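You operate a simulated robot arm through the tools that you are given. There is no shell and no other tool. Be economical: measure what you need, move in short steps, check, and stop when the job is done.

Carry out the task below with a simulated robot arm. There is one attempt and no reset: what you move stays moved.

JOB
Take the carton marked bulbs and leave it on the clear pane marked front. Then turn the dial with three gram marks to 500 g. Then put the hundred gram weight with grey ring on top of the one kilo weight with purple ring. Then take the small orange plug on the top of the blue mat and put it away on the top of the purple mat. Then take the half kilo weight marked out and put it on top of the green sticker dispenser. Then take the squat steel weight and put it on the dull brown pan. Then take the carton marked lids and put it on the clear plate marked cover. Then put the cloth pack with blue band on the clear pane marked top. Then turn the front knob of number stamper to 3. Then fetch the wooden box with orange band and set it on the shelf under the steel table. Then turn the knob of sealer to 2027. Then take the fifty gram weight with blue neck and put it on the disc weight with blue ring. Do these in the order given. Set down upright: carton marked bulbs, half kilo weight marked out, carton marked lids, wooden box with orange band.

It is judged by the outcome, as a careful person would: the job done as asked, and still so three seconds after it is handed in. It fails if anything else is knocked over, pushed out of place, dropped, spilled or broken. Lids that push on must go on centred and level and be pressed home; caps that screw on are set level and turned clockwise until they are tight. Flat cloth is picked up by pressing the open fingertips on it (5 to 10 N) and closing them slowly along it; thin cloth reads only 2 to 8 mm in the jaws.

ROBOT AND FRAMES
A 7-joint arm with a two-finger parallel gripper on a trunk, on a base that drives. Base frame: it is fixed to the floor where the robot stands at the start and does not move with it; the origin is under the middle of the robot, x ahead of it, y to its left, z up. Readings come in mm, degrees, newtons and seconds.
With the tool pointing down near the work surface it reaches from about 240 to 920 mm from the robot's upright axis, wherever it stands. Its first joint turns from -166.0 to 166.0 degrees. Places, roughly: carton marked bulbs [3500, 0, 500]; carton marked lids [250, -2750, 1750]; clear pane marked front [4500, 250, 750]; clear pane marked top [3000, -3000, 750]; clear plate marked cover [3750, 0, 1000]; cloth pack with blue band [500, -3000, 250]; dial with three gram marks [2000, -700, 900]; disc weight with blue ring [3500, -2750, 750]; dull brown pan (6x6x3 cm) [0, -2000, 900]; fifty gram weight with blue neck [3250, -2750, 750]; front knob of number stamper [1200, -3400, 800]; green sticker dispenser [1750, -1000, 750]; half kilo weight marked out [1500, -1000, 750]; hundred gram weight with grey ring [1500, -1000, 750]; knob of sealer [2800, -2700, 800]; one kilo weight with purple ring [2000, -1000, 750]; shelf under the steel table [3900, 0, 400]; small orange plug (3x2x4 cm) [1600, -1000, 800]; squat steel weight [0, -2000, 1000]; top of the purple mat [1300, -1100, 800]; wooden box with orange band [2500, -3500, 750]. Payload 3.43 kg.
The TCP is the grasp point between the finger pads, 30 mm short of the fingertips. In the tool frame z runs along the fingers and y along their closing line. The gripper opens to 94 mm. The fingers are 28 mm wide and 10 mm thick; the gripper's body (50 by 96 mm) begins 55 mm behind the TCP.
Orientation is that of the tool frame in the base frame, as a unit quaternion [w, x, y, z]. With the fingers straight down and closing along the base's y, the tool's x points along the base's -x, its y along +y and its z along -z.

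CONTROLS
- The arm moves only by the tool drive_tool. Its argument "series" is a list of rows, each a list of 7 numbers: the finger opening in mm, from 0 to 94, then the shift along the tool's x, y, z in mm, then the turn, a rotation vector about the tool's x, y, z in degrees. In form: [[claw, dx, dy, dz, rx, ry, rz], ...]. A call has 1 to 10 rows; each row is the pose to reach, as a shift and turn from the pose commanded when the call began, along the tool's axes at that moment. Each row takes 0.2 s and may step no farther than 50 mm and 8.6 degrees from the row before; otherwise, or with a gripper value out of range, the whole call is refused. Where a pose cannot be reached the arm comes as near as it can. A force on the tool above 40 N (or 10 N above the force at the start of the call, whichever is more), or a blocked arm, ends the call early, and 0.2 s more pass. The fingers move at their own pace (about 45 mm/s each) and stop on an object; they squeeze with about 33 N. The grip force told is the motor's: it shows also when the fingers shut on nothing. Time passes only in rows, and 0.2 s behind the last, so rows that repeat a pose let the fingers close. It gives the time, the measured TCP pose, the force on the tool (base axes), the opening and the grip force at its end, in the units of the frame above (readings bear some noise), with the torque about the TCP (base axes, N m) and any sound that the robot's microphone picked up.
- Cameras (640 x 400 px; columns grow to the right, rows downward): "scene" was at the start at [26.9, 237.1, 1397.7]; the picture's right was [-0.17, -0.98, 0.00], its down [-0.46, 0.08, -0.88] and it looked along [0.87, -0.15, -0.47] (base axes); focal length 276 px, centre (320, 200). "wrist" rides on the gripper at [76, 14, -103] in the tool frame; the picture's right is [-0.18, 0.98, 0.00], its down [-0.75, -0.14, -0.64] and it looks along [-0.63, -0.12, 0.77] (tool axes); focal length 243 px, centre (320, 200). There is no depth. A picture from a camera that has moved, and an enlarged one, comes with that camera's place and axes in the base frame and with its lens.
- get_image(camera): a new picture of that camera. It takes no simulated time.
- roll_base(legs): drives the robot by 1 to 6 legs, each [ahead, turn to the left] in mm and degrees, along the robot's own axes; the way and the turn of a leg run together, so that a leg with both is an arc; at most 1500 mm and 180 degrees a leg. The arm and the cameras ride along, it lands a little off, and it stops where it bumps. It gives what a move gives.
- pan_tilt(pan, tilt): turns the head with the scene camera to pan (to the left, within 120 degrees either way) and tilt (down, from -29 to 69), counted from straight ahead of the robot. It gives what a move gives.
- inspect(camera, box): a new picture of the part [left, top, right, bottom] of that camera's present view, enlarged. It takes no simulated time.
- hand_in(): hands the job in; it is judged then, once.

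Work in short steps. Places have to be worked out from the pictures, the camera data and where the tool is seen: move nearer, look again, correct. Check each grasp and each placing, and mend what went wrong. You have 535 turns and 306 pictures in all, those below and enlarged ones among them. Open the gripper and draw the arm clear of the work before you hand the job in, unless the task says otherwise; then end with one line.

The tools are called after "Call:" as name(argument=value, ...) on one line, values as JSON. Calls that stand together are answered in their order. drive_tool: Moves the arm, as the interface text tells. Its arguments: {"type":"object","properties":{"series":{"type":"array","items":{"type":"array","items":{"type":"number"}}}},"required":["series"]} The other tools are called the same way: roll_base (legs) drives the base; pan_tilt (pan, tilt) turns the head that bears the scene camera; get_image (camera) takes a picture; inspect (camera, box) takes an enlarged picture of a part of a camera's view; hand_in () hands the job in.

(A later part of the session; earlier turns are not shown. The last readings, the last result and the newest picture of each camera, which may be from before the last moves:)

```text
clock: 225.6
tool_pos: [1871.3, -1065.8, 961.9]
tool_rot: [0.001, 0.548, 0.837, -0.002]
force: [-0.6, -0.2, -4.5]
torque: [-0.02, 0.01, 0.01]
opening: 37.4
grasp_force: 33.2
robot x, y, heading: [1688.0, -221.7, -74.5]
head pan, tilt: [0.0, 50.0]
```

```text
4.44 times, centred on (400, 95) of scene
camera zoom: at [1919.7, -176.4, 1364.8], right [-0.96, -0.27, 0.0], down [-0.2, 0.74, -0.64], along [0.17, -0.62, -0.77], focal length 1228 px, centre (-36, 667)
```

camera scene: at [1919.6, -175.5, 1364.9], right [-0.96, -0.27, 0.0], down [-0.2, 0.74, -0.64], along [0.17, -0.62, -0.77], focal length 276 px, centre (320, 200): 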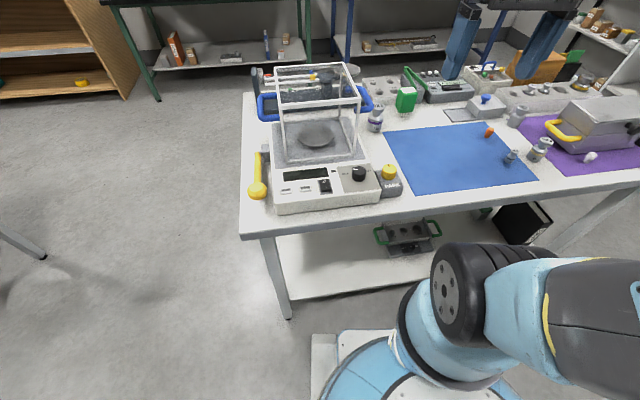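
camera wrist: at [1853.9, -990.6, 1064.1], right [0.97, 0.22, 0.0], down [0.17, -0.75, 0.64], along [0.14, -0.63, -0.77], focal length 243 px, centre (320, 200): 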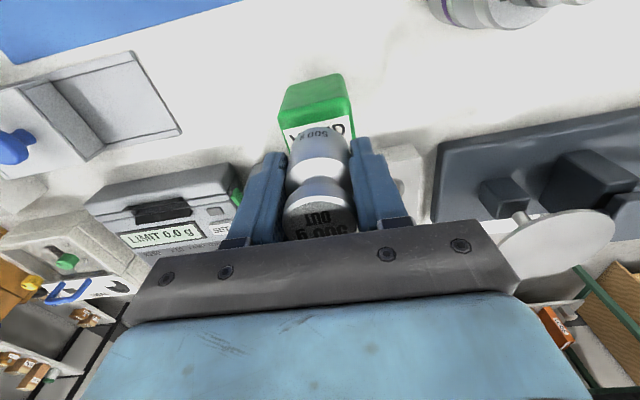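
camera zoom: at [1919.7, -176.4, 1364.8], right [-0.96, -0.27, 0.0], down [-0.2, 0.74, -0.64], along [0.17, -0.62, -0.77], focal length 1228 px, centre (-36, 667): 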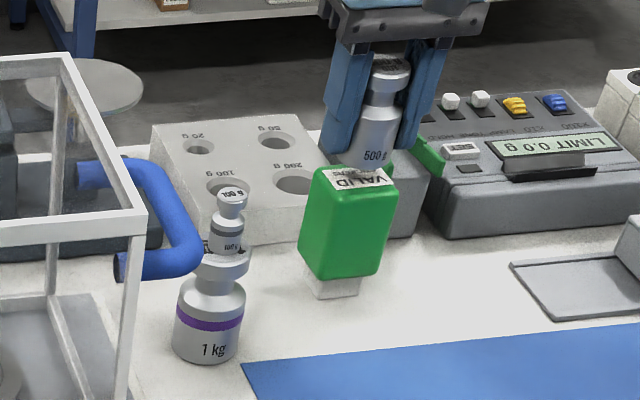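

Alignment looks good. Lower slowly until contact.

Call:
drive_tool(series=[[30, 0, 0, 5, 0, 0, 0], [30, 0, 0, 9, 0, 0, 0], [30, 0, 0, 12, 0, 0, 0], [30, 0, 0, 14, 0, 0, 0], [30, 0, 0, 16, 0, 0, 0]])

Call:
inspect(camera="wrist", box=[220, 60, 420, 230])

```text
clock: 226.8
tool_pos: [1870.3, -1067.0, 946.9]
tool_rot: [0.002, 0.548, 0.837, -0.002]
force: [0.1, 1.2, 8.9]
torque: [0.19, 0.03, -0.01]
opening: 37.4
grasp_force: 32.8
robot x, y, heading: [1691.8, -221.3, -74.5]
head pan, tilt: [0.0, 50.0]
```

```text
2.35 times, centred on (320, 145) of wrist
camera zoom: at [1854.5, -990.2, 1049.9], right [0.97, 0.22, 0.0], down [0.17, -0.74, 0.65], along [0.15, -0.63, -0.76], focal length 571 px, centre (320, 329)
```

zoom: 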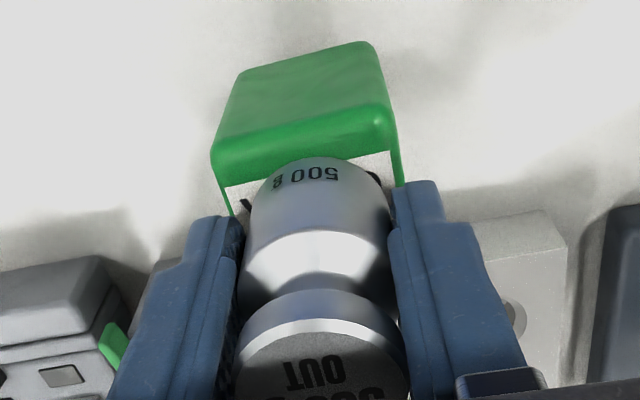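

Contact; base lies on the top with margin all around. Release gently and rise straight.

Call:
drive_tool(series=[[40, 0, 0, -1, 0, 0, 0], [46, 0, 0, -1, 0, 0, 0], [54, 0, 0, -1, 0, 0, 0], [60, 0, 0, -1, 0, 0, 0], [60, 0, 0, -30, 0, 0, 0], [60, 0, 0, -65, 0, 0, 0], [60, 0, 0, -100, 0, 0, 0], [60, 0, 0, -140, 0, 0, 0]])

Call:
get_image(camera="wrist")

Call:
inspect(camera="scene", box=[340, 50, 460, 140])

```text
clock: 228.6
tool_pos: [1871.7, -1066.3, 1086.9]
tool_rot: [0.001, 0.548, 0.837, 0.0]
force: [-0.4, 0.4, -0.3]
torque: [0.03, 0.01, 0.03]
opening: 60.1
grasp_force: 0.1
robot x, y, heading: [1689.1, -217.5, -74.4]
head pan, tilt: [0.0, 50.0]
```

```text
201 pictures are left
camera wrist: at [1855.3, -990.3, 1188.9], right [0.97, 0.22, 0.0], down [0.17, -0.75, 0.64], along [0.14, -0.63, -0.77], focal length 243 px, centre (320, 200)
```

wrist: 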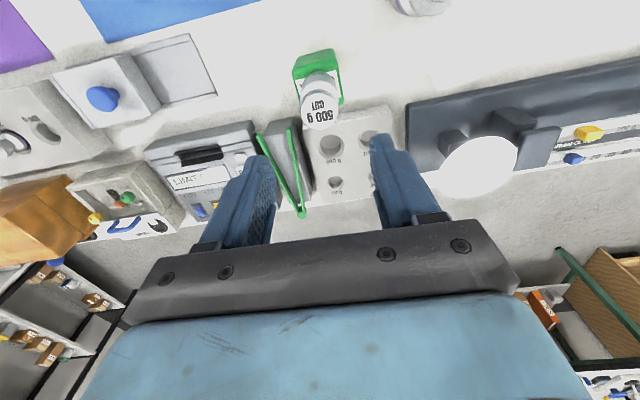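

```text
4.44 times, centred on (400, 95) of scene
camera zoom: at [1919.7, -176.4, 1364.8], right [-0.96, -0.27, 0.0], down [-0.2, 0.74, -0.64], along [0.17, -0.62, -0.77], focal length 1228 px, centre (-36, 667)
```

zoom: 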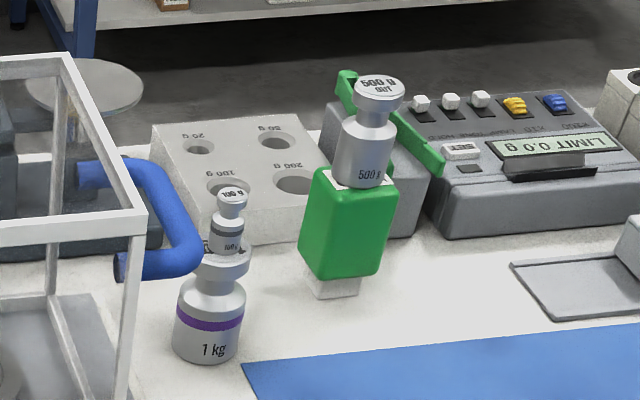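

Standing well. Next is the squat steel weight at (0,-2000). Retract and raise the arm.

Call:
drive_tool(series=[[60, 30, 0, -15, 0, 0, 0], [60, 70, 0, -30, 0, 0, 0], [60, 115, 0, -45, 0, 0, 0], [60, 160, 0, -60, 0, 0, 0], [60, 205, 0, -75, 0, 0, 0], [60, 250, 0, -90, 0, 0, 0], [60, 295, 0, -105, 0, 0, 0], [60, 340, 0, -120, 0, 0, 0], [60, 385, 0, -120, 0, 0, 0], [60, 430, 0, -120, 0, 0, 0]])

Call:
roll_base(legs=[[-250, 0]])

Call:
roll_base(legs=[[0, -40]])

Call:
roll_base(legs=[[0, -30]])

```text
clock: 230.8
tool_pos: [1699.1, -670.2, 1205.9]
tool_rot: [0.001, 0.547, 0.837, 0.0]
force: [0.4, -0.1, 0.0]
torque: [0.02, 0.0, 0.02]
opening: 59.9
grasp_force: 0.0
robot x, y, heading: [1689.5, -217.6, -74.3]
head pan, tilt: [0.0, 50.0]
```

```text
clock: 232.7
tool_pos: [1634.6, -429.2, 1204.6]
tool_rot: [0.002, 0.547, 0.837, -0.002]
force: [0.9, 0.3, 0.1]
torque: [0.01, 0.01, 0.0]
opening: 59.8
grasp_force: 0.1
robot x, y, heading: [1619.1, 21.4, -74.5]
head pan, tilt: [0.0, 50.0]
```

```text
clock: 235.1
tool_pos: [1341.8, -332.0, 1206.2]
tool_rot: [0.001, 0.801, 0.599, -0.001]
force: [0.3, 0.0, -0.5]
torque: [-0.01, -0.02, -0.01]
opening: 59.9
grasp_force: 0.0
robot x, y, heading: [1652.8, 2.7, -114.3]
head pan, tilt: [0.0, 50.0]
```

```text
clock: 237.2
tool_pos: [1210.8, -130.4, 1205.2]
tool_rot: [0.001, 0.93, 0.368, -0.002]
force: [-0.7, -0.3, 0.1]
torque: [0.02, 0.01, 0.0]
opening: 59.9
grasp_force: 0.0
robot x, y, heading: [1668.0, -21.4, -144.8]
head pan, tilt: [0.0, 50.0]
```

Call:
roll_base(legs=[[1200, 0]])

Call:
pan_tilt(pan=20, tilt=20)

Call:
get_image(camera="scene")

```text
clock: 243.3
tool_pos: [239.5, -822.9, 1207.4]
tool_rot: [0.001, 0.93, 0.368, -0.001]
force: [-0.2, -0.7, -0.5]
torque: [0.02, 0.01, -0.02]
opening: 60.0
grasp_force: 0.0
robot x, y, heading: [693.1, -709.4, -144.5]
head pan, tilt: [0.0, 50.0]
```

```text
clock: 244.3
tool_pos: [236.6, -822.9, 1208.2]
tool_rot: [0.0, 0.93, 0.368, -0.002]
force: [-0.4, 0.2, -0.1]
torque: [-0.03, -0.01, 0.04]
opening: 60.1
grasp_force: 0.1
robot x, y, heading: [689.5, -712.9, -144.8]
head pan, tilt: [20.0, 20.0]
```

```text
199 pictures are left
camera scene: at [823.9, -945.0, 1410.4], right [-0.82, 0.57, 0.0], down [0.19, 0.28, -0.94], along [-0.53, -0.77, -0.34], focal length 276 px, centre (320, 200)
```

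scene: 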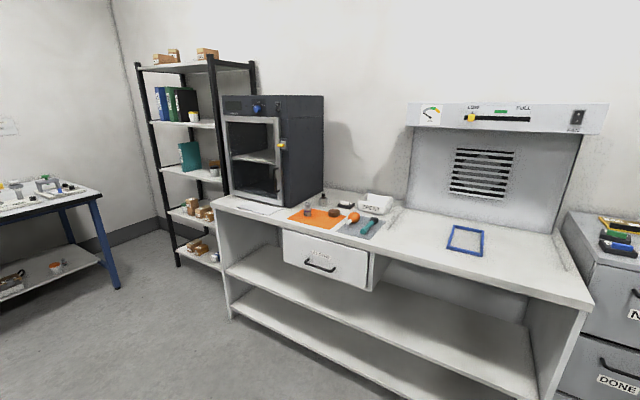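

Call:
inspect(camera="scene", box=[270, 170, 410, 260])

Call:
inspect(camera="scene", box=[130, 40, 270, 280])

```text
4.44 times, centred on (340, 215) of scene
camera zoom: at [823.9, -945.0, 1410.4], right [-0.82, 0.57, 0.0], down [0.19, 0.28, -0.94], along [-0.53, -0.77, -0.34], focal length 1228 px, centre (231, 133)
```

zoom: 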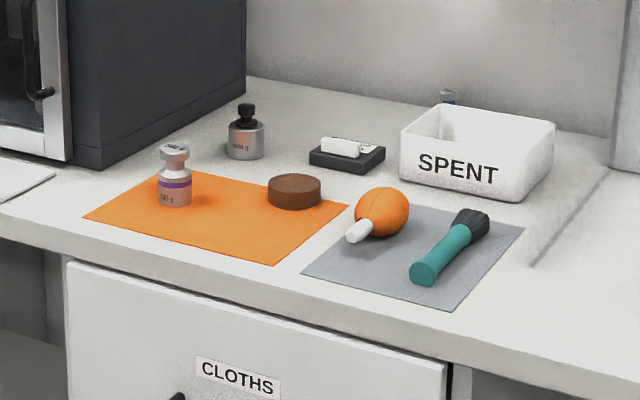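

```text
1.67 times, centred on (200, 160) of scene
camera zoom: at [823.9, -945.0, 1410.4], right [-0.82, 0.57, 0.0], down [0.19, 0.28, -0.94], along [-0.53, -0.77, -0.34], focal length 460 px, centre (520, 267)
```

zoom: 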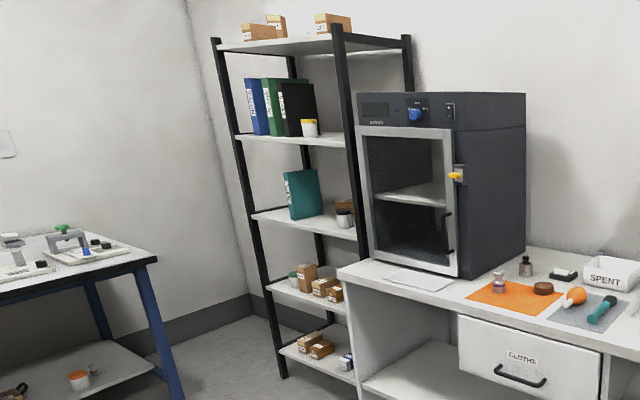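

The brown pan is on the orange mat on the west bench (≈(92,-1892)); a candidate steel weight with black knob stands behind it. Drive to stand in front of that bench.

Call:
roll_base(legs=[[0, 53]])

Call:
roll_base(legs=[[980, 0]])

Call:
roll_base(legs=[[0, -62]])

Call:
pan_tilt(pan=0, tilt=40)

Call:
get_image(camera="scene")

```text
clock: 247.3
tool_pos: [508.7, -1143.6, 1207.3]
tool_rot: [0.002, 0.668, 0.744, -0.001]
force: [-0.5, 0.7, 0.3]
torque: [0.01, 0.01, 0.0]
opening: 60.1
grasp_force: 0.2
robot x, y, heading: [648.8, -713.6, -91.8]
head pan, tilt: [20.0, 20.0]
```

```text
clock: 252.5
tool_pos: [481.9, -2119.7, 1206.5]
tool_rot: [0.002, 0.666, 0.746, -0.001]
force: [-0.1, 0.0, 0.7]
torque: [0.04, 0.0, 0.01]
opening: 59.9
grasp_force: 0.1
robot x, y, heading: [620.1, -1688.1, -91.7]
head pan, tilt: [20.0, 20.0]
```

```text
clock: 256.0
tool_pos: [170.9, -1768.1, 1206.9]
tool_rot: [0.001, 0.956, 0.293, -0.002]
force: [0.4, 0.2, -0.8]
torque: [0.02, -0.03, -0.02]
opening: 60.1
grasp_force: 0.0
robot x, y, heading: [642.9, -1736.7, -153.0]
head pan, tilt: [20.0, 20.0]
```

```text
clock: 256.8
tool_pos: [171.7, -1767.8, 1207.8]
tool_rot: [0.001, 0.956, 0.293, -0.002]
force: [0.1, -0.5, 1.2]
torque: [-0.02, -0.01, 0.01]
opening: 60.3
grasp_force: 0.0
robot x, y, heading: [639.5, -1738.3, -153.2]
head pan, tilt: [0.0, 40.0]
```

```text
196 pictures are left
camera scene: at [724.2, -1960.6, 1379.1], right [-0.45, 0.89, 0.0], down [0.57, 0.29, -0.77], along [-0.68, -0.34, -0.64], focal length 276 px, centre (320, 200)
```

scene: 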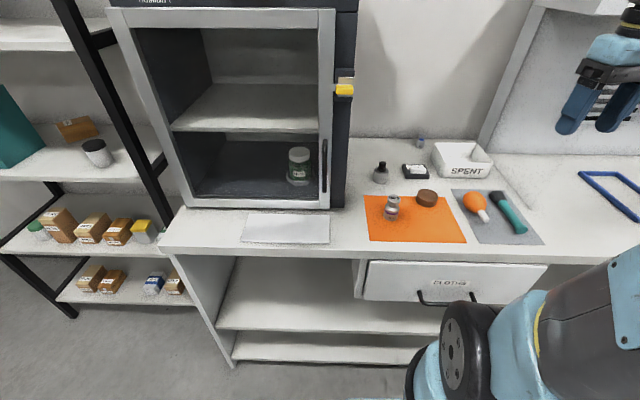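

Call:
inspect(camera="scene", box=[350, 125, 510, 225])

Call:
inspect(camera="scene", box=[0, 60, 220, 320])

```text
4.00 times, centred on (430, 175) of scene
camera zoom: at [724.2, -1960.6, 1379.1], right [-0.45, 0.89, 0.0], down [0.57, 0.29, -0.77], along [-0.68, -0.34, -0.64], focal length 1105 px, centre (-120, 300)
```

zoom: 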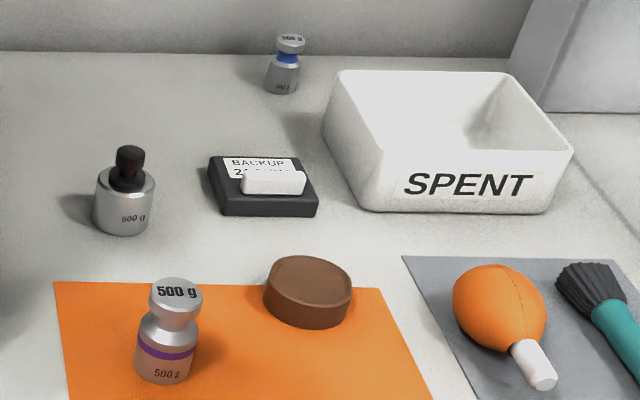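

```text
1.54 times, centred on (110, 190) of scene
camera zoom: at [724.2, -1960.6, 1379.1], right [-0.45, 0.89, 0.0], down [0.57, 0.29, -0.77], along [-0.68, -0.34, -0.64], focal length 425 px, centre (643, 215)
```

zoom: 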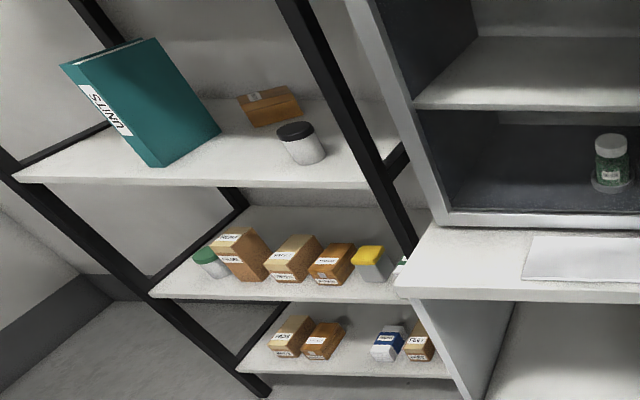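

The squat 500 g steel weight with a black knob is at ≈(3,-2105), bench z≈865. Move above it to look from the wrist camera.

Call:
drive_tool(series=[[70, -33, 18, 20, 0, 0, 1], [70, -66, 37, 40, 0, 0, 2], [70, -99, 55, 60, 0, 0, 3], [70, -132, 74, 80, 0, 0, 4], [70, -165, 92, 100, 0, 0, 5], [70, -197, 111, 120, 0, 0, 6], [70, -230, 129, 140, 0, 0, 7], [70, -263, 148, 160, 0, 0, 8], [70, -296, 166, 180, 0, 0, 9], [70, -328, 184, 190, 0, 0, 10]])

Call:
get_image(camera="wrist")

```text
clock: 259.0
tool_pos: [1.2, -2104.3, 1019.4]
tool_rot: [0.0, 0.978, 0.209, -0.002]
force: [-0.1, 0.5, 0.7]
torque: [-0.03, 0.04, 0.0]
opening: 69.8
grasp_force: 0.1
robot x, y, heading: [640.6, -1737.2, -153.2]
head pan, tilt: [0.0, 40.0]
```

```text
193 pictures are left
camera wrist: at [78.4, -2087.0, 1121.8], right [0.23, -0.97, 0.0], down [-0.74, -0.18, 0.65], along [-0.63, -0.15, -0.76], focal length 243 px, centre (320, 200)
```

wrist: 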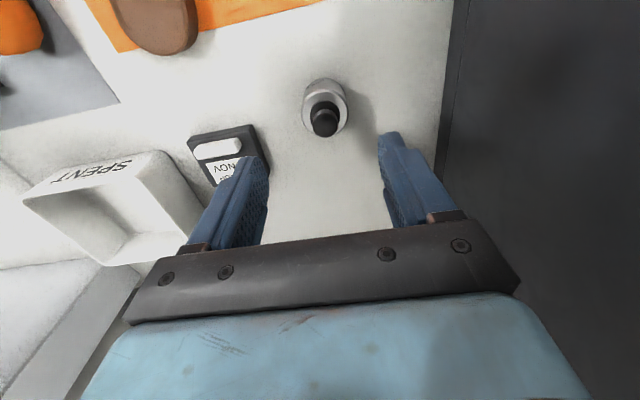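

Weight at (6,-2108). Centre, descend to just over the bench.

Call:
drive_tool(series=[[70, 3, 5.7, 35, 0, 0, 0], [70, 3, 5.7, 70, 0, 0, 0], [70, 3, 5.7, 95, 0, 0, 0], [70, 3, 5.7, 107, 0, 0, 0], [70, 3, 5.7, 112, 0, 0, 0]])

Call:
get_image(camera="wrist")

```text
clock: 260.2
tool_pos: [7.0, -2110.3, 907.8]
tool_rot: [0.001, 0.978, 0.209, -0.002]
force: [-0.1, -0.1, 0.8]
torque: [0.01, 0.03, -0.01]
opening: 69.9
grasp_force: 0.0
robot x, y, heading: [642.1, -1732.4, -153.1]
head pan, tilt: [0.0, 40.0]
```

```text
192 pictures are left
camera wrist: at [83.0, -2091.3, 1009.2], right [0.23, -0.97, 0.0], down [-0.74, -0.18, 0.64], along [-0.63, -0.15, -0.76], focal length 243 px, centre (320, 200)
```

wrist: 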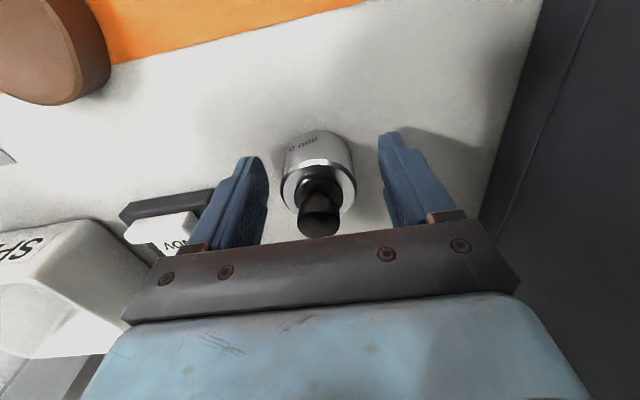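

Call:
drive_tool(series=[[55, 0, 0, 0, 0, 0, 0], [45, 0, 0, 0, 0, 0, 0], [35, 0, 0, 0, 0, 0, 0], [35, 0, 0, 0, 0, 0, 0], [35, 0, 0, 0, 0, 0, 0]])

Call:
drive_tool(series=[[35, 0, 0, -30, 0, 0, 0], [35, 0, 0, -65, 0, 0, 0], [35, 0, 0, -100, 0, 0, 0]])

Call:
get_image(camera="wrist")

```text
clock: 261.4
tool_pos: [6.1, -2108.0, 906.2]
tool_rot: [0.0, 0.978, 0.208, -0.001]
force: [-1.1, 0.8, 1.0]
torque: [0.06, 0.03, 0.01]
opening: 44.0
grasp_force: 33.0
robot x, y, heading: [643.0, -1738.8, -153.2]
head pan, tilt: [0.0, 40.0]
```

```text
clock: 262.2
tool_pos: [8.8, -2109.2, 1006.8]
tool_rot: [0.0, 0.978, 0.209, 0.0]
force: [0.5, -0.4, -5.3]
torque: [0.01, -0.07, -0.04]
opening: 44.1
grasp_force: 33.4
robot x, y, heading: [644.5, -1736.7, -153.2]
head pan, tilt: [0.0, 40.0]
```

```text
191 pictures are left
camera wrist: at [83.4, -2091.3, 1109.1], right [0.23, -0.97, 0.0], down [-0.74, -0.18, 0.64], along [-0.63, -0.15, -0.77], focal length 243 px, centre (320, 200)
```

wrist: 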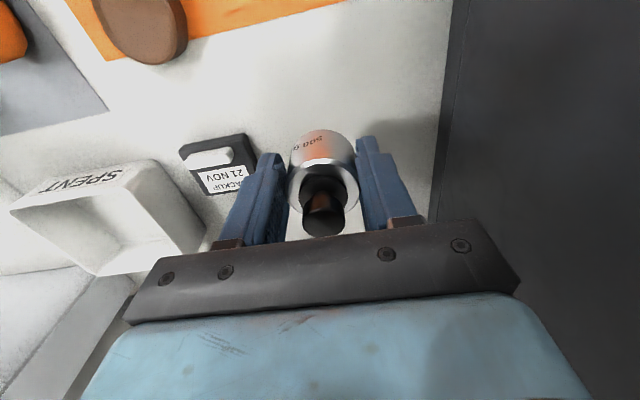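

Lifted. Move beside the pan to see it.

Call:
drive_tool(series=[[35, 30, -18, 0, 0, 0, 0], [35, 60, -36, 0, 0, 0, 0], [35, 72, -60, 0, 0, 0, 0]])

Call:
get_image(camera="wrist")

```text
clock: 263.0
tool_pos: [48.1, -2023.6, 1006.5]
tool_rot: [0.001, 0.978, 0.208, -0.001]
force: [0.0, -0.7, -5.7]
torque: [0.0, -0.06, -0.01]
opening: 44.3
grasp_force: 32.9
robot x, y, heading: [640.3, -1738.2, -153.4]
head pan, tilt: [0.0, 40.0]
```

```text
190 pictures are left
camera wrist: at [124.8, -2006.5, 1109.5], right [0.23, -0.97, 0.0], down [-0.74, -0.18, 0.64], along [-0.63, -0.15, -0.76], focal length 243 px, centre (320, 200)
```

wrist: 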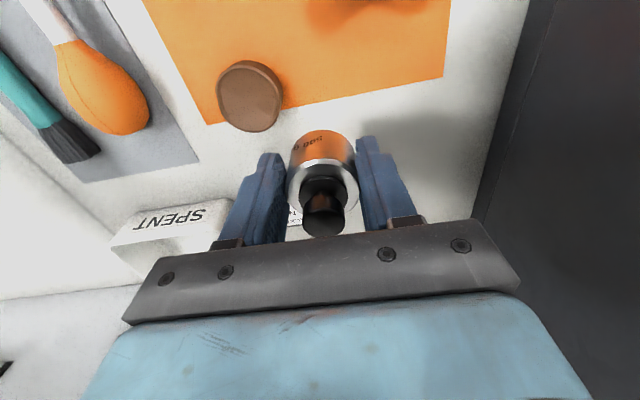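

Pan centre at (44,-1963). Move above and lower to near contact.

Call:
drive_tool(series=[[35, 12, -28, 0, 0, 0, 0], [35, 24, -57, 0, 0, 0, 0], [35, 24, -57, 25, 0, 0, 0], [35, 24, -57, 50, 0, 0, 0]])

Call:
inspect(camera="wrist", box=[220, 40, 420, 240])

```text
clock: 264.0
tool_pos: [47.4, -1962.7, 957.4]
tool_rot: [0.0, 0.978, 0.209, -0.001]
force: [0.0, 0.3, -4.3]
torque: [0.03, -0.03, 0.01]
opening: 44.1
grasp_force: 33.3
robot x, y, heading: [640.7, -1735.4, -153.5]
head pan, tilt: [0.0, 40.0]
```

```text
2.00 times, centred on (320, 140) of wrist
camera zoom: at [123.4, -1944.7, 1059.3], right [0.23, -0.97, 0.0], down [-0.74, -0.18, 0.64], along [-0.63, -0.15, -0.76], focal length 485 px, centre (320, 320)
```

zoom: 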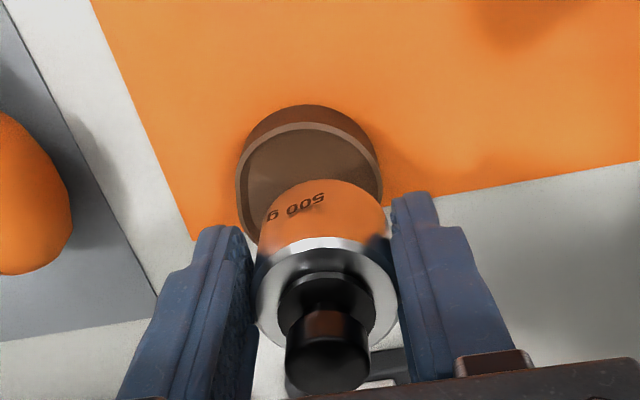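

Weight is ~6 mm to the right and ~5 mm beyond the pan centre; correct, then lower.

Call:
drive_tool(series=[[35, 5, -6, 0, 0, 0, 0], [35, 5, -6, 8, 0, 0, 0], [35, 5, -6, 13, 0, 0, 0]])

Call:
inspect(camera="wrist", box=[220, 40, 420, 240])

```text
clock: 264.8
tool_pos: [49.7, -1955.2, 941.3]
tool_rot: [0.0, 0.978, 0.208, -0.002]
force: [0.4, -0.1, -5.2]
torque: [0.01, -0.01, -0.03]
opening: 43.6
grasp_force: 32.7
robot x, y, heading: [642.0, -1737.6, -153.2]
head pan, tilt: [0.0, 40.0]
```

```text
2.00 times, centred on (320, 140) of wrist
camera zoom: at [125.4, -1937.5, 1045.5], right [0.23, -0.97, 0.0], down [-0.74, -0.18, 0.64], along [-0.63, -0.15, -0.76], focal length 485 px, centre (320, 320)
```

zoom: 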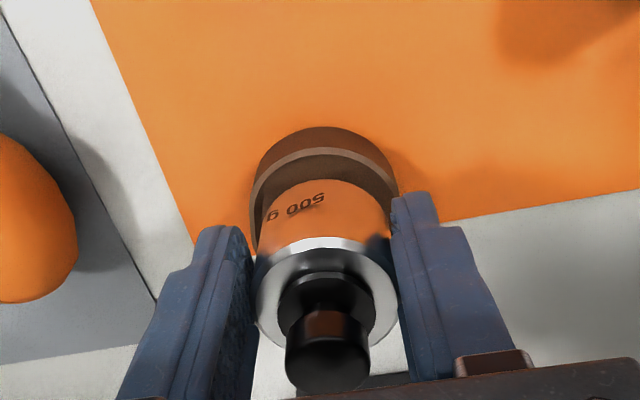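

Call:
drive_tool(series=[[35, 0, 0, 3, 0, 0, 0], [35, 0, 0, 6, 0, 0, 0], [35, 0, 0, 9, 0, 0, 0], [35, 0, 0, 11, 0, 0, 0]])

Call:
inspect(camera="wrist", box=[220, 40, 420, 240])

```text
clock: 265.8
tool_pos: [50.3, -1954.9, 933.4]
tool_rot: [0.001, 0.978, 0.209, -0.002]
force: [0.7, 0.5, -4.9]
torque: [0.01, -0.03, 0.01]
opening: 44.0
grasp_force: 32.9
robot x, y, heading: [644.2, -1740.4, -153.4]
head pan, tilt: [0.0, 40.0]
```

```text
2.00 times, centred on (320, 140) of wrist
camera zoom: at [125.0, -1937.0, 1035.2], right [0.23, -0.97, 0.0], down [-0.74, -0.18, 0.64], along [-0.63, -0.15, -0.76], focal length 485 px, centre (320, 320)
```

zoom: 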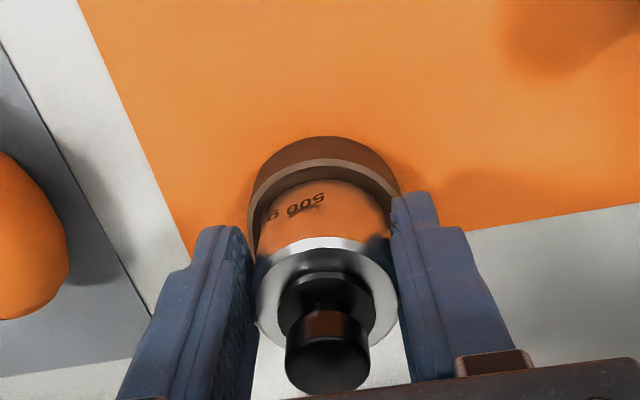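

Call:
drive_tool(series=[[35, -3, 1, 0, 0, 0, 0], [35, -4, 1, 3, 0, 0, 0], [35, -4, 1, 5, 0, 0, 0], [35, -4, 1, 7, 0, 0, 0], [35, -4, 1, 9, 0, 0, 0]])

Call:
inspect(camera="wrist", box=[220, 40, 420, 240])

```text
clock: 267.0
tool_pos: [44.5, -1957.7, 926.7]
tool_rot: [0.002, 0.978, 0.21, -0.004]
force: [4.5, 0.8, 13.2]
torque: [-0.01, -0.11, 0.02]
opening: 44.0
grasp_force: 33.1
robot x, y, heading: [643.2, -1741.0, -153.0]
head pan, tilt: [0.0, 40.0]
stopped in row 5: the force on the tool passed its limit at 47 N (the readings are from after the stop); the commanded pose is now the measured one
```

```text
2.00 times, centred on (320, 140) of wrist
camera zoom: at [121.4, -1939.7, 1029.5], right [0.23, -0.97, 0.0], down [-0.74, -0.18, 0.65], along [-0.63, -0.15, -0.76], focal length 485 px, centre (320, 320)
```

zoom: 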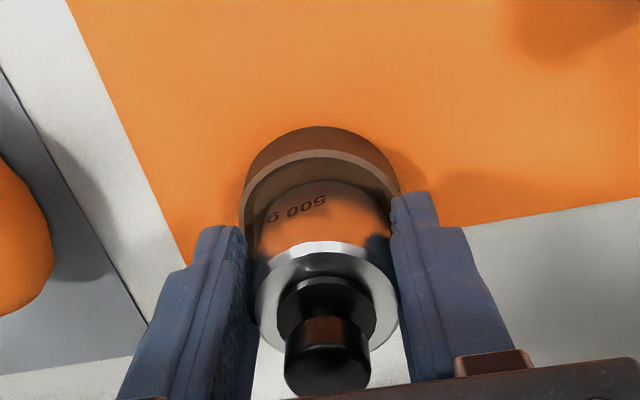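

Contact within the rim. Release and rise.

Call:
drive_tool(series=[[46, 0, 0, -1, 0, 0, 0], [52, 0, 0, -1, 0, 0, 0], [60, 0, 0, -1, 0, 0, 0], [66, 0, 0, -1, 0, 0, 0], [66, 0, 0, -30, 0, 0, 0], [66, 0, 0, -65, 0, 0, 0], [66, 0, 0, -100, 0, 0, 0]])

Call:
inspect(camera="wrist", box=[220, 10, 420, 180])

Call:
inspect(camera="scene", box=[350, 125, 510, 225])

```text
clock: 268.6
tool_pos: [45.5, -1959.6, 1027.6]
tool_rot: [0.0, 0.978, 0.208, -0.003]
force: [0.5, 0.4, 0.3]
torque: [0.0, -0.07, -0.02]
opening: 66.1
grasp_force: 0.0
robot x, y, heading: [641.3, -1737.8, -153.4]
head pan, tilt: [0.0, 40.0]
```

```text
2.35 times, centred on (320, 95) of wrist
camera zoom: at [121.7, -1941.2, 1129.5], right [0.23, -0.97, 0.0], down [-0.74, -0.18, 0.65], along [-0.63, -0.15, -0.76], focal length 571 px, centre (320, 447)
```

zoom: 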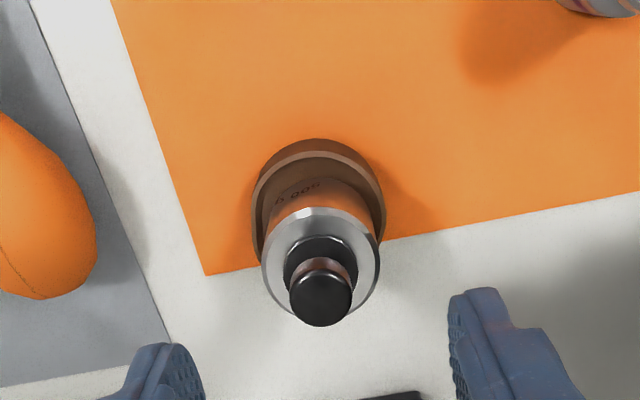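

```text
4.00 times, centred on (430, 175) of scene
camera zoom: at [723.6, -1960.8, 1379.0], right [-0.45, 0.89, 0.0], down [0.57, 0.29, -0.77], along [-0.68, -0.34, -0.64], focal length 1105 px, centre (-120, 300)
```

zoom: 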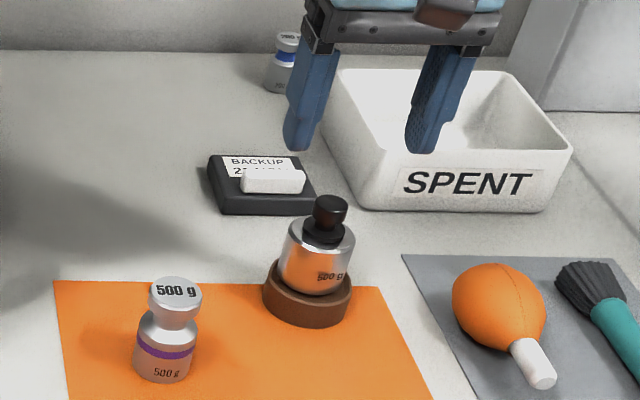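

I look closer to check whether the weight sits flat.

Call:
inspect(camera="scene", box=[408, 168, 448, 212])

```text
9.09 times, centred on (428, 190) of scene
camera zoom: at [723.6, -1960.8, 1379.0], right [-0.45, 0.89, 0.0], down [0.57, 0.29, -0.77], along [-0.68, -0.34, -0.64], focal length 2512 px, centre (-662, 291)
```

zoom: 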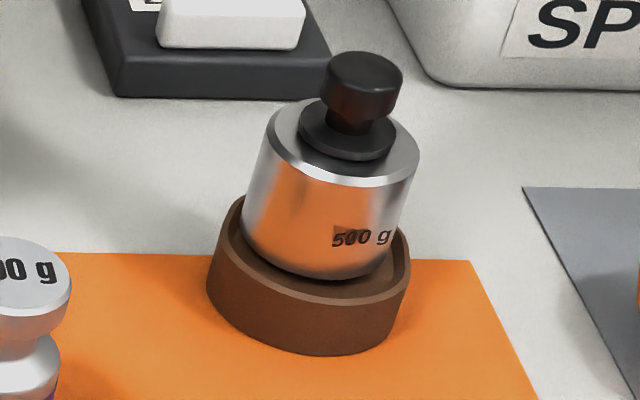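

The weight sits in the pan. Next: the lids carton on the rack's top. Retract the arm and drive toward the rack.

Call:
drive_tool(series=[[66, 40, 0, -25, 0, 0, 0], [66, 80, 0, -50, 0, 0, 0], [66, 120, 0, -75, 0, 0, 0], [66, 160, 0, -100, 0, 0, 0], [66, 200, 0, -125, 0, 0, 0], [66, 230, 0, -150, 0, 0, 0], [66, 250, 0, -180, 0, 0, 0]])

Call:
roll_base(legs=[[-280, 0]])

Call:
roll_base(legs=[[0, 60]])

Call:
pan_tilt(pan=-20, tilt=10)

Call:
get_image(camera="scene")

```text
clock: 270.2
tool_pos: [275.6, -1855.0, 1205.0]
tool_rot: [0.001, 0.978, 0.209, -0.004]
force: [-1.2, -0.6, -0.2]
torque: [-0.02, -0.05, -0.02]
opening: 65.8
grasp_force: 0.0
robot x, y, heading: [644.4, -1738.9, -152.9]
head pan, tilt: [0.0, 40.0]
```

```text
clock: 272.2
tool_pos: [529.1, -1728.5, 1204.5]
tool_rot: [0.001, 0.978, 0.211, -0.005]
force: [-0.2, 0.0, 0.1]
torque: [-0.02, -0.02, 0.01]
opening: 65.7
grasp_force: 0.0
robot x, y, heading: [893.9, -1608.2, -153.4]
head pan, tilt: [0.0, 40.0]
```

```text
clock: 274.4
tool_pos: [678.6, -1927.5, 1208.3]
tool_rot: [0.004, 0.848, 0.531, -0.005]
force: [-1.4, -0.4, -2.2]
torque: [0.03, -0.12, -0.06]
opening: 65.9
grasp_force: 0.0
robot x, y, heading: [859.4, -1600.9, -119.6]
head pan, tilt: [0.0, 40.0]
stopped in leg 1: the robot was blocked; the commanded pose is now the measured one
```

```text
clock: 275.4
tool_pos: [679.0, -1928.3, 1207.7]
tool_rot: [0.004, 0.848, 0.53, -0.006]
force: [-0.1, -0.2, -0.5]
torque: [0.02, -0.03, -0.01]
opening: 65.8
grasp_force: 0.2
robot x, y, heading: [857.9, -1597.3, -119.4]
head pan, tilt: [-20.0, 10.0]
```

```text
182 pictures are left
camera scene: at [1016.3, -1729.4, 1426.9], right [-0.65, 0.76, 0.0], down [0.14, 0.12, -0.98], along [-0.75, -0.64, -0.18], focal length 276 px, centre (320, 200)
```

scene: 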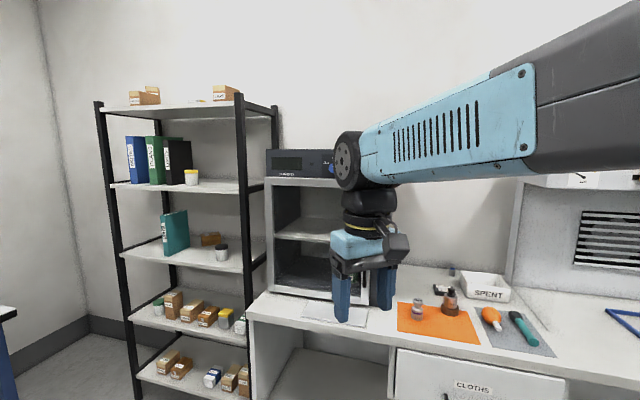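

Call:
inspect(camera="scene", box=[95, 75, 275, 135])

Call:
inspect(camera="scene", box=[120, 280, 270, 400])

```text
3.56 times, centred on (185, 105) of scene
camera zoom: at [1016.3, -1729.4, 1426.9], right [-0.65, 0.76, 0.0], down [0.14, 0.12, -0.98], along [-0.75, -0.64, -0.18], focal length 982 px, centre (800, 538)
```

zoom: 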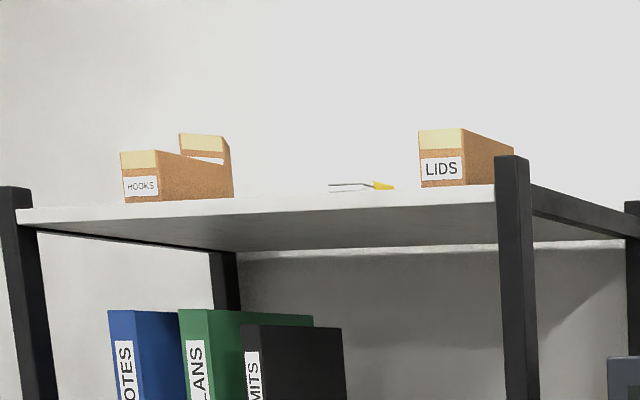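

```text
3.33 times, centred on (195, 340) of scene
camera zoom: at [1016.3, -1729.4, 1426.9], right [-0.65, 0.76, 0.0], down [0.14, 0.12, -0.98], along [-0.75, -0.64, -0.18], focal length 921 px, centre (737, -267)
```

zoom: 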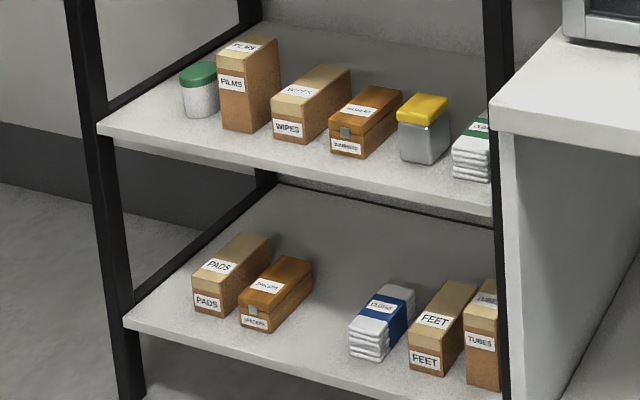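

LIDS carton is at the top shelf's right end (z≈1612); the cloth pack with blue band is on the bottom shelf. Drive to stand before the rack.

Call:
roll_base(legs=[[0, 44]])

Call:
roll_base(legs=[[880, 0]])

Call:
roll_base(legs=[[0, -45]])

Call:
roll_base(legs=[[0, -36]])

Call:
pan_tilt(pan=-10, tilt=0)

Call:
get_image(camera="scene")

```text
clock: 278.1
tool_pos: [962.2, -1962.6, 1207.9]
tool_rot: [0.006, 0.587, 0.81, -0.004]
force: [-0.2, 0.2, -0.1]
torque: [0.04, 0.01, 0.04]
opening: 65.7
grasp_force: 0.0
robot x, y, heading: [829.7, -1614.4, -75.4]
head pan, tilt: [-20.0, 10.0]
```

```text
clock: 282.8
tool_pos: [1187.2, -2809.1, 1208.2]
tool_rot: [0.006, 0.585, 0.811, -0.005]
force: [0.2, 0.0, -0.3]
torque: [0.0, -0.01, 0.0]
opening: 65.9
grasp_force: 0.1
robot x, y, heading: [1049.1, -2460.3, -74.8]
head pan, tilt: [-20.0, 10.0]
```

```text
clock: 285.5
tool_pos: [895.3, -2804.8, 1207.8]
tool_rot: [0.004, 0.852, 0.524, -0.006]
force: [0.1, 0.6, 0.9]
torque: [0.04, 0.0, -0.03]
opening: 65.9
grasp_force: 0.0
robot x, y, heading: [1073.1, -2477.9, -120.5]
head pan, tilt: [-20.0, 10.0]
```

```text
clock: 287.8
tool_pos: [735.3, -2634.7, 1208.3]
tool_rot: [0.002, 0.972, 0.234, -0.007]
force: [-0.1, 0.1, 0.4]
torque: [-0.05, 0.03, 0.02]
opening: 66.0
grasp_force: 0.0
robot x, y, heading: [1086.4, -2497.3, -156.1]
head pan, tilt: [-20.0, 10.0]
```

```text
clock: 288.5
tool_pos: [735.4, -2635.2, 1209.5]
tool_rot: [0.002, 0.972, 0.234, -0.007]
force: [-0.3, -0.2, -0.2]
torque: [0.0, -0.03, -0.01]
opening: 65.9
grasp_force: 0.1
robot x, y, heading: [1081.3, -2495.7, -156.4]
head pan, tilt: [-10.0, 0.0]
```

```text
179 pictures are left
camera scene: at [1146.3, -2711.7, 1442.7], right [-0.24, 0.97, 0.0], down [0.0, 0.0, -1.0], along [-0.97, -0.24, 0.0], focal length 276 px, centre (320, 200)
```

scene: 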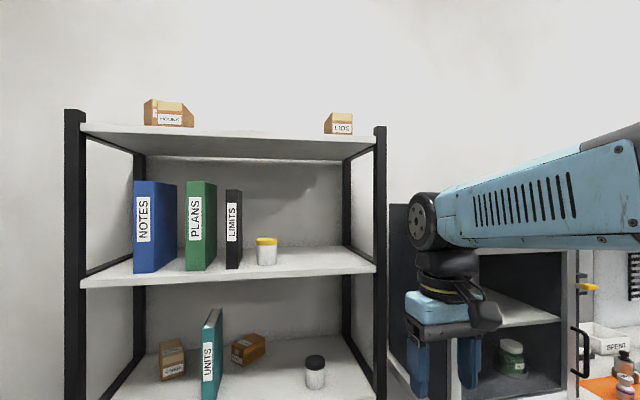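

Call:
inspect(camera="scene", box=[300, 100, 400, 170])

```text
5.71 times, centred on (350, 135) of scene
camera zoom: at [1146.3, -2711.7, 1442.7], right [-0.24, 0.97, 0.0], down [0.0, 0.0, -1.0], along [-0.97, -0.24, 0.0], focal length 1579 px, centre (149, 571)
```

zoom: 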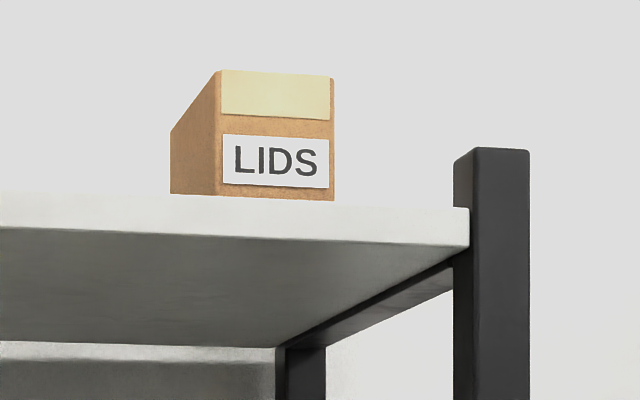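

Two-view fit: LIDS front-top edge corners (374,-2868),(349,-2815), z≈1690; shelf z≈1620, carton ~60 wide. I raise the arm toward it, pitching the tool to 35° below horizontal.

Call:
drive_tool(series=[[85, -10, 2, -45, 0, -5, 0], [85, -20, 3, -90, 0, -12, 0], [85, -30, 4, -135, 0, -19, 0], [85, -40, 6, -180, 0, -26, 0], [85, -55, 8, -225, 0, -33, 0], [85, -75, 10, -268, 0, -40, 0], [85, -95, 12, -310, 0, -47, 0], [85, -115, 14, -352, 0, -55, 0], [85, -135, 16, -395, 0, -55, 0], [85, -155, 18, -438, 0, -55, 0]])

Call:
get_image(camera="scene")

```text
clock: 290.7
tool_pos: [613.1, -2718.6, 1649.4]
tool_rot: [0.108, 0.859, 0.206, -0.455]
force: [0.9, 0.1, -0.2]
torque: [0.02, 0.04, 0.01]
opening: 85.0
grasp_force: 0.0
robot x, y, heading: [1086.7, -2499.5, -156.1]
head pan, tilt: [-10.0, 0.0]
```

```text
177 pictures are left
camera scene: at [1146.7, -2711.5, 1442.7], right [-0.24, 0.97, 0.0], down [0.0, 0.0, -1.0], along [-0.97, -0.24, 0.0], focal length 276 px, centre (320, 200)
```

scene: 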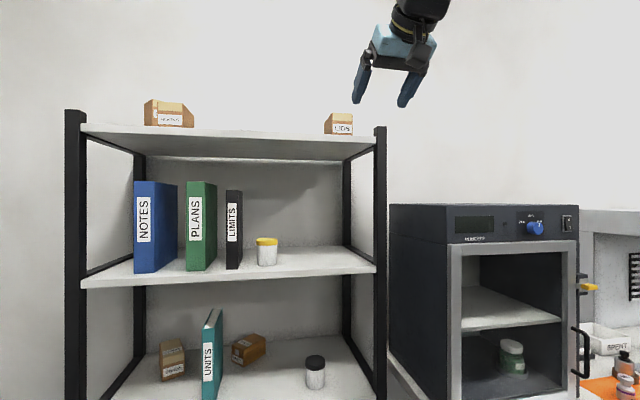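

Call:
get_image(camera="wrist")

```text
176 pictures are left
camera wrist: at [733.8, -2674.0, 1644.0], right [0.35, -0.92, 0.15], down [0.03, 0.17, 0.98], along [-0.94, -0.34, 0.09], focal length 243 px, centre (320, 200)
```

wrist: 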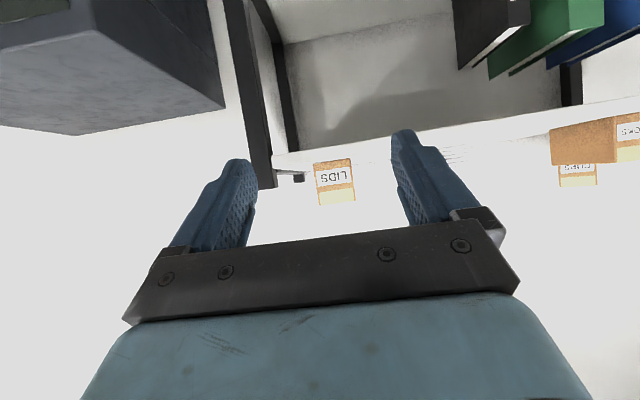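

The carton is just where computed. Move to the pre-grasp point above its front.

Call:
drive_tool(series=[[85, -31, -1, 26, 0.5, 0, 0.3], [85, -62, -2, 53, 1, 0, 0.6], [85, -93, -3, 79, 1.5, 0, 1], [85, -124, -5, 106, 2, 0, 1.4], [85, -155, -6, 132, 2.4, 0, 1.6], [85, -187, -7, 159, 2.7, 0, 1.85]])

Call:
get_image(camera="wrist")

```text
clock: 292.1
tool_pos: [397.3, -2817.9, 1714.4]
tool_rot: [0.095, 0.865, 0.18, -0.458]
force: [1.0, 0.5, 1.2]
torque: [-0.04, 0.0, 0.0]
opening: 85.1
grasp_force: 0.1
robot x, y, heading: [1083.3, -2498.1, -156.1]
head pan, tilt: [-10.0, 0.0]
```

```text
175 pictures are left
camera wrist: at [520.9, -2780.9, 1708.8], right [0.3, -0.94, 0.15], down [0.04, 0.17, 0.98], along [-0.95, -0.29, 0.09], focal length 243 px, centre (320, 200)
```

wrist: 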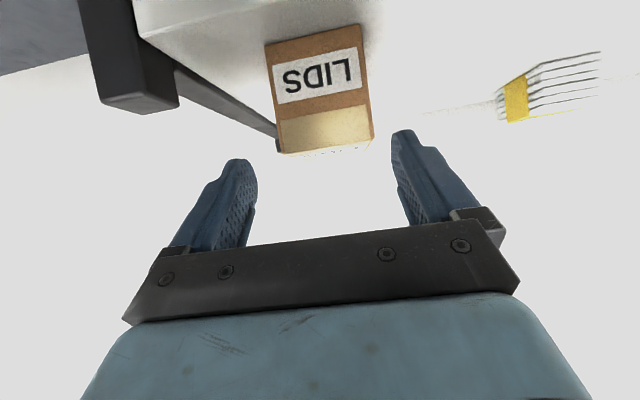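

Small side correction (+6.5 mm), then go in around the carton.

Call:
drive_tool(series=[[85, 0, 6.5, 20, 0, 0, 0], [85, 2, 6.5, 45, 0, 0, 0], [85, 4, 6.5, 65, 0, 0, 0], [85, 6, 6.5, 80, 0, 0, 0], [85, 6, 6.5, 88, 0, 0, 0]])

Call:
get_image(camera="wrist")

```text
clock: 293.3
tool_pos: [335.7, -2853.3, 1659.3]
tool_rot: [0.096, 0.865, 0.182, -0.458]
force: [0.2, 1.2, 0.3]
torque: [0.03, -0.03, 0.03]
opening: 85.0
grasp_force: 0.1
robot x, y, heading: [1078.4, -2497.2, -156.2]
head pan, tilt: [-10.0, 0.0]
```

```text
174 pictures are left
camera wrist: at [459.3, -2816.0, 1654.7], right [0.3, -0.94, 0.15], down [0.04, 0.17, 0.98], along [-0.95, -0.29, 0.09], focal length 243 px, centre (320, 200)
```

wrist: 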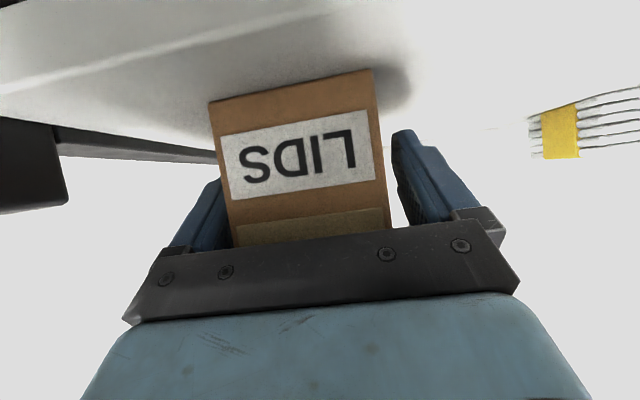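

Computed as centred. Close.

Call:
drive_tool(series=[[70, 0, 0, 0, 0, 0, 0], [60, 0, 0, 0, 0, 0, 0], [50, 0, 0, 0, 0, 0, 0], [40, 0, 0, 0, 0, 0, 0], [40, 0, 0, 0, 0, 0, 0]])

Call:
get_image(camera="wrist")

```text
clock: 294.5
tool_pos: [336.4, -2854.0, 1659.8]
tool_rot: [0.095, 0.865, 0.181, -0.458]
force: [0.3, 0.0, 1.5]
torque: [0.02, 0.03, 0.02]
opening: 66.0
grasp_force: 33.2
robot x, y, heading: [1085.9, -2493.0, -156.1]
head pan, tilt: [-10.0, 0.0]
```

```text
173 pictures are left
camera wrist: at [459.3, -2816.0, 1654.8], right [0.3, -0.94, 0.15], down [0.04, 0.17, 0.98], along [-0.95, -0.29, 0.09], focal length 243 px, centre (320, 200)
```

wrist: 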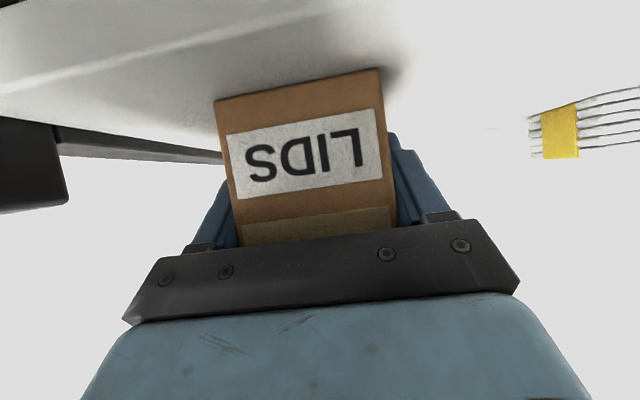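

Gripped at 66 mm. Lift 50 mm and draw back.

Call:
drive_tool(series=[[40, -20, 0, -14, 0, 0, 0], [40, -41, 0, -28, 0, 0, 0], [40, -21, 0, -60, 0, 0, 0], [40, 1, 0, -93, 0, 0, 0], [40, 23, 0, -126, 0, 0, 0], [40, 45, 0, -159, 0, 0, 0], [40, 67, 0, -192, 0, 0, 0]])

Call:
get_image(camera="wrist")

```text
clock: 296.1
tool_pos: [515.3, -2775.8, 1712.1]
tool_rot: [0.096, 0.865, 0.182, -0.458]
force: [-0.4, -0.2, -1.5]
torque: [0.02, -0.01, 0.02]
opening: 65.9
grasp_force: 32.7
out of reach, approached as far as the arm can: row 2, 3
robot x, y, heading: [1086.0, -2499.4, -156.2]
head pan, tilt: [-10.0, 0.0]
```

```text
172 pictures are left
camera wrist: at [639.3, -2737.5, 1706.9], right [0.3, -0.94, 0.15], down [0.04, 0.17, 0.98], along [-0.95, -0.29, 0.09], focal length 243 px, centre (320, 200)
```

wrist: 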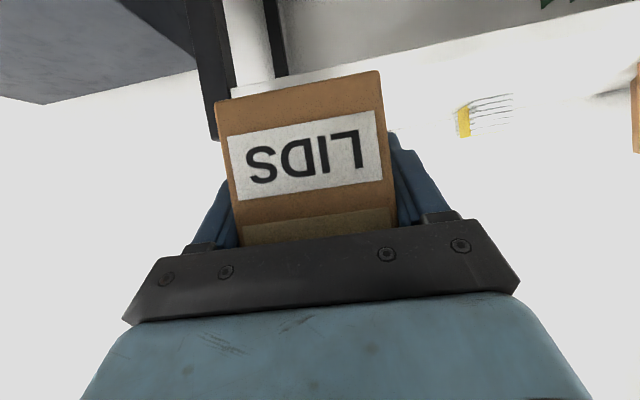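

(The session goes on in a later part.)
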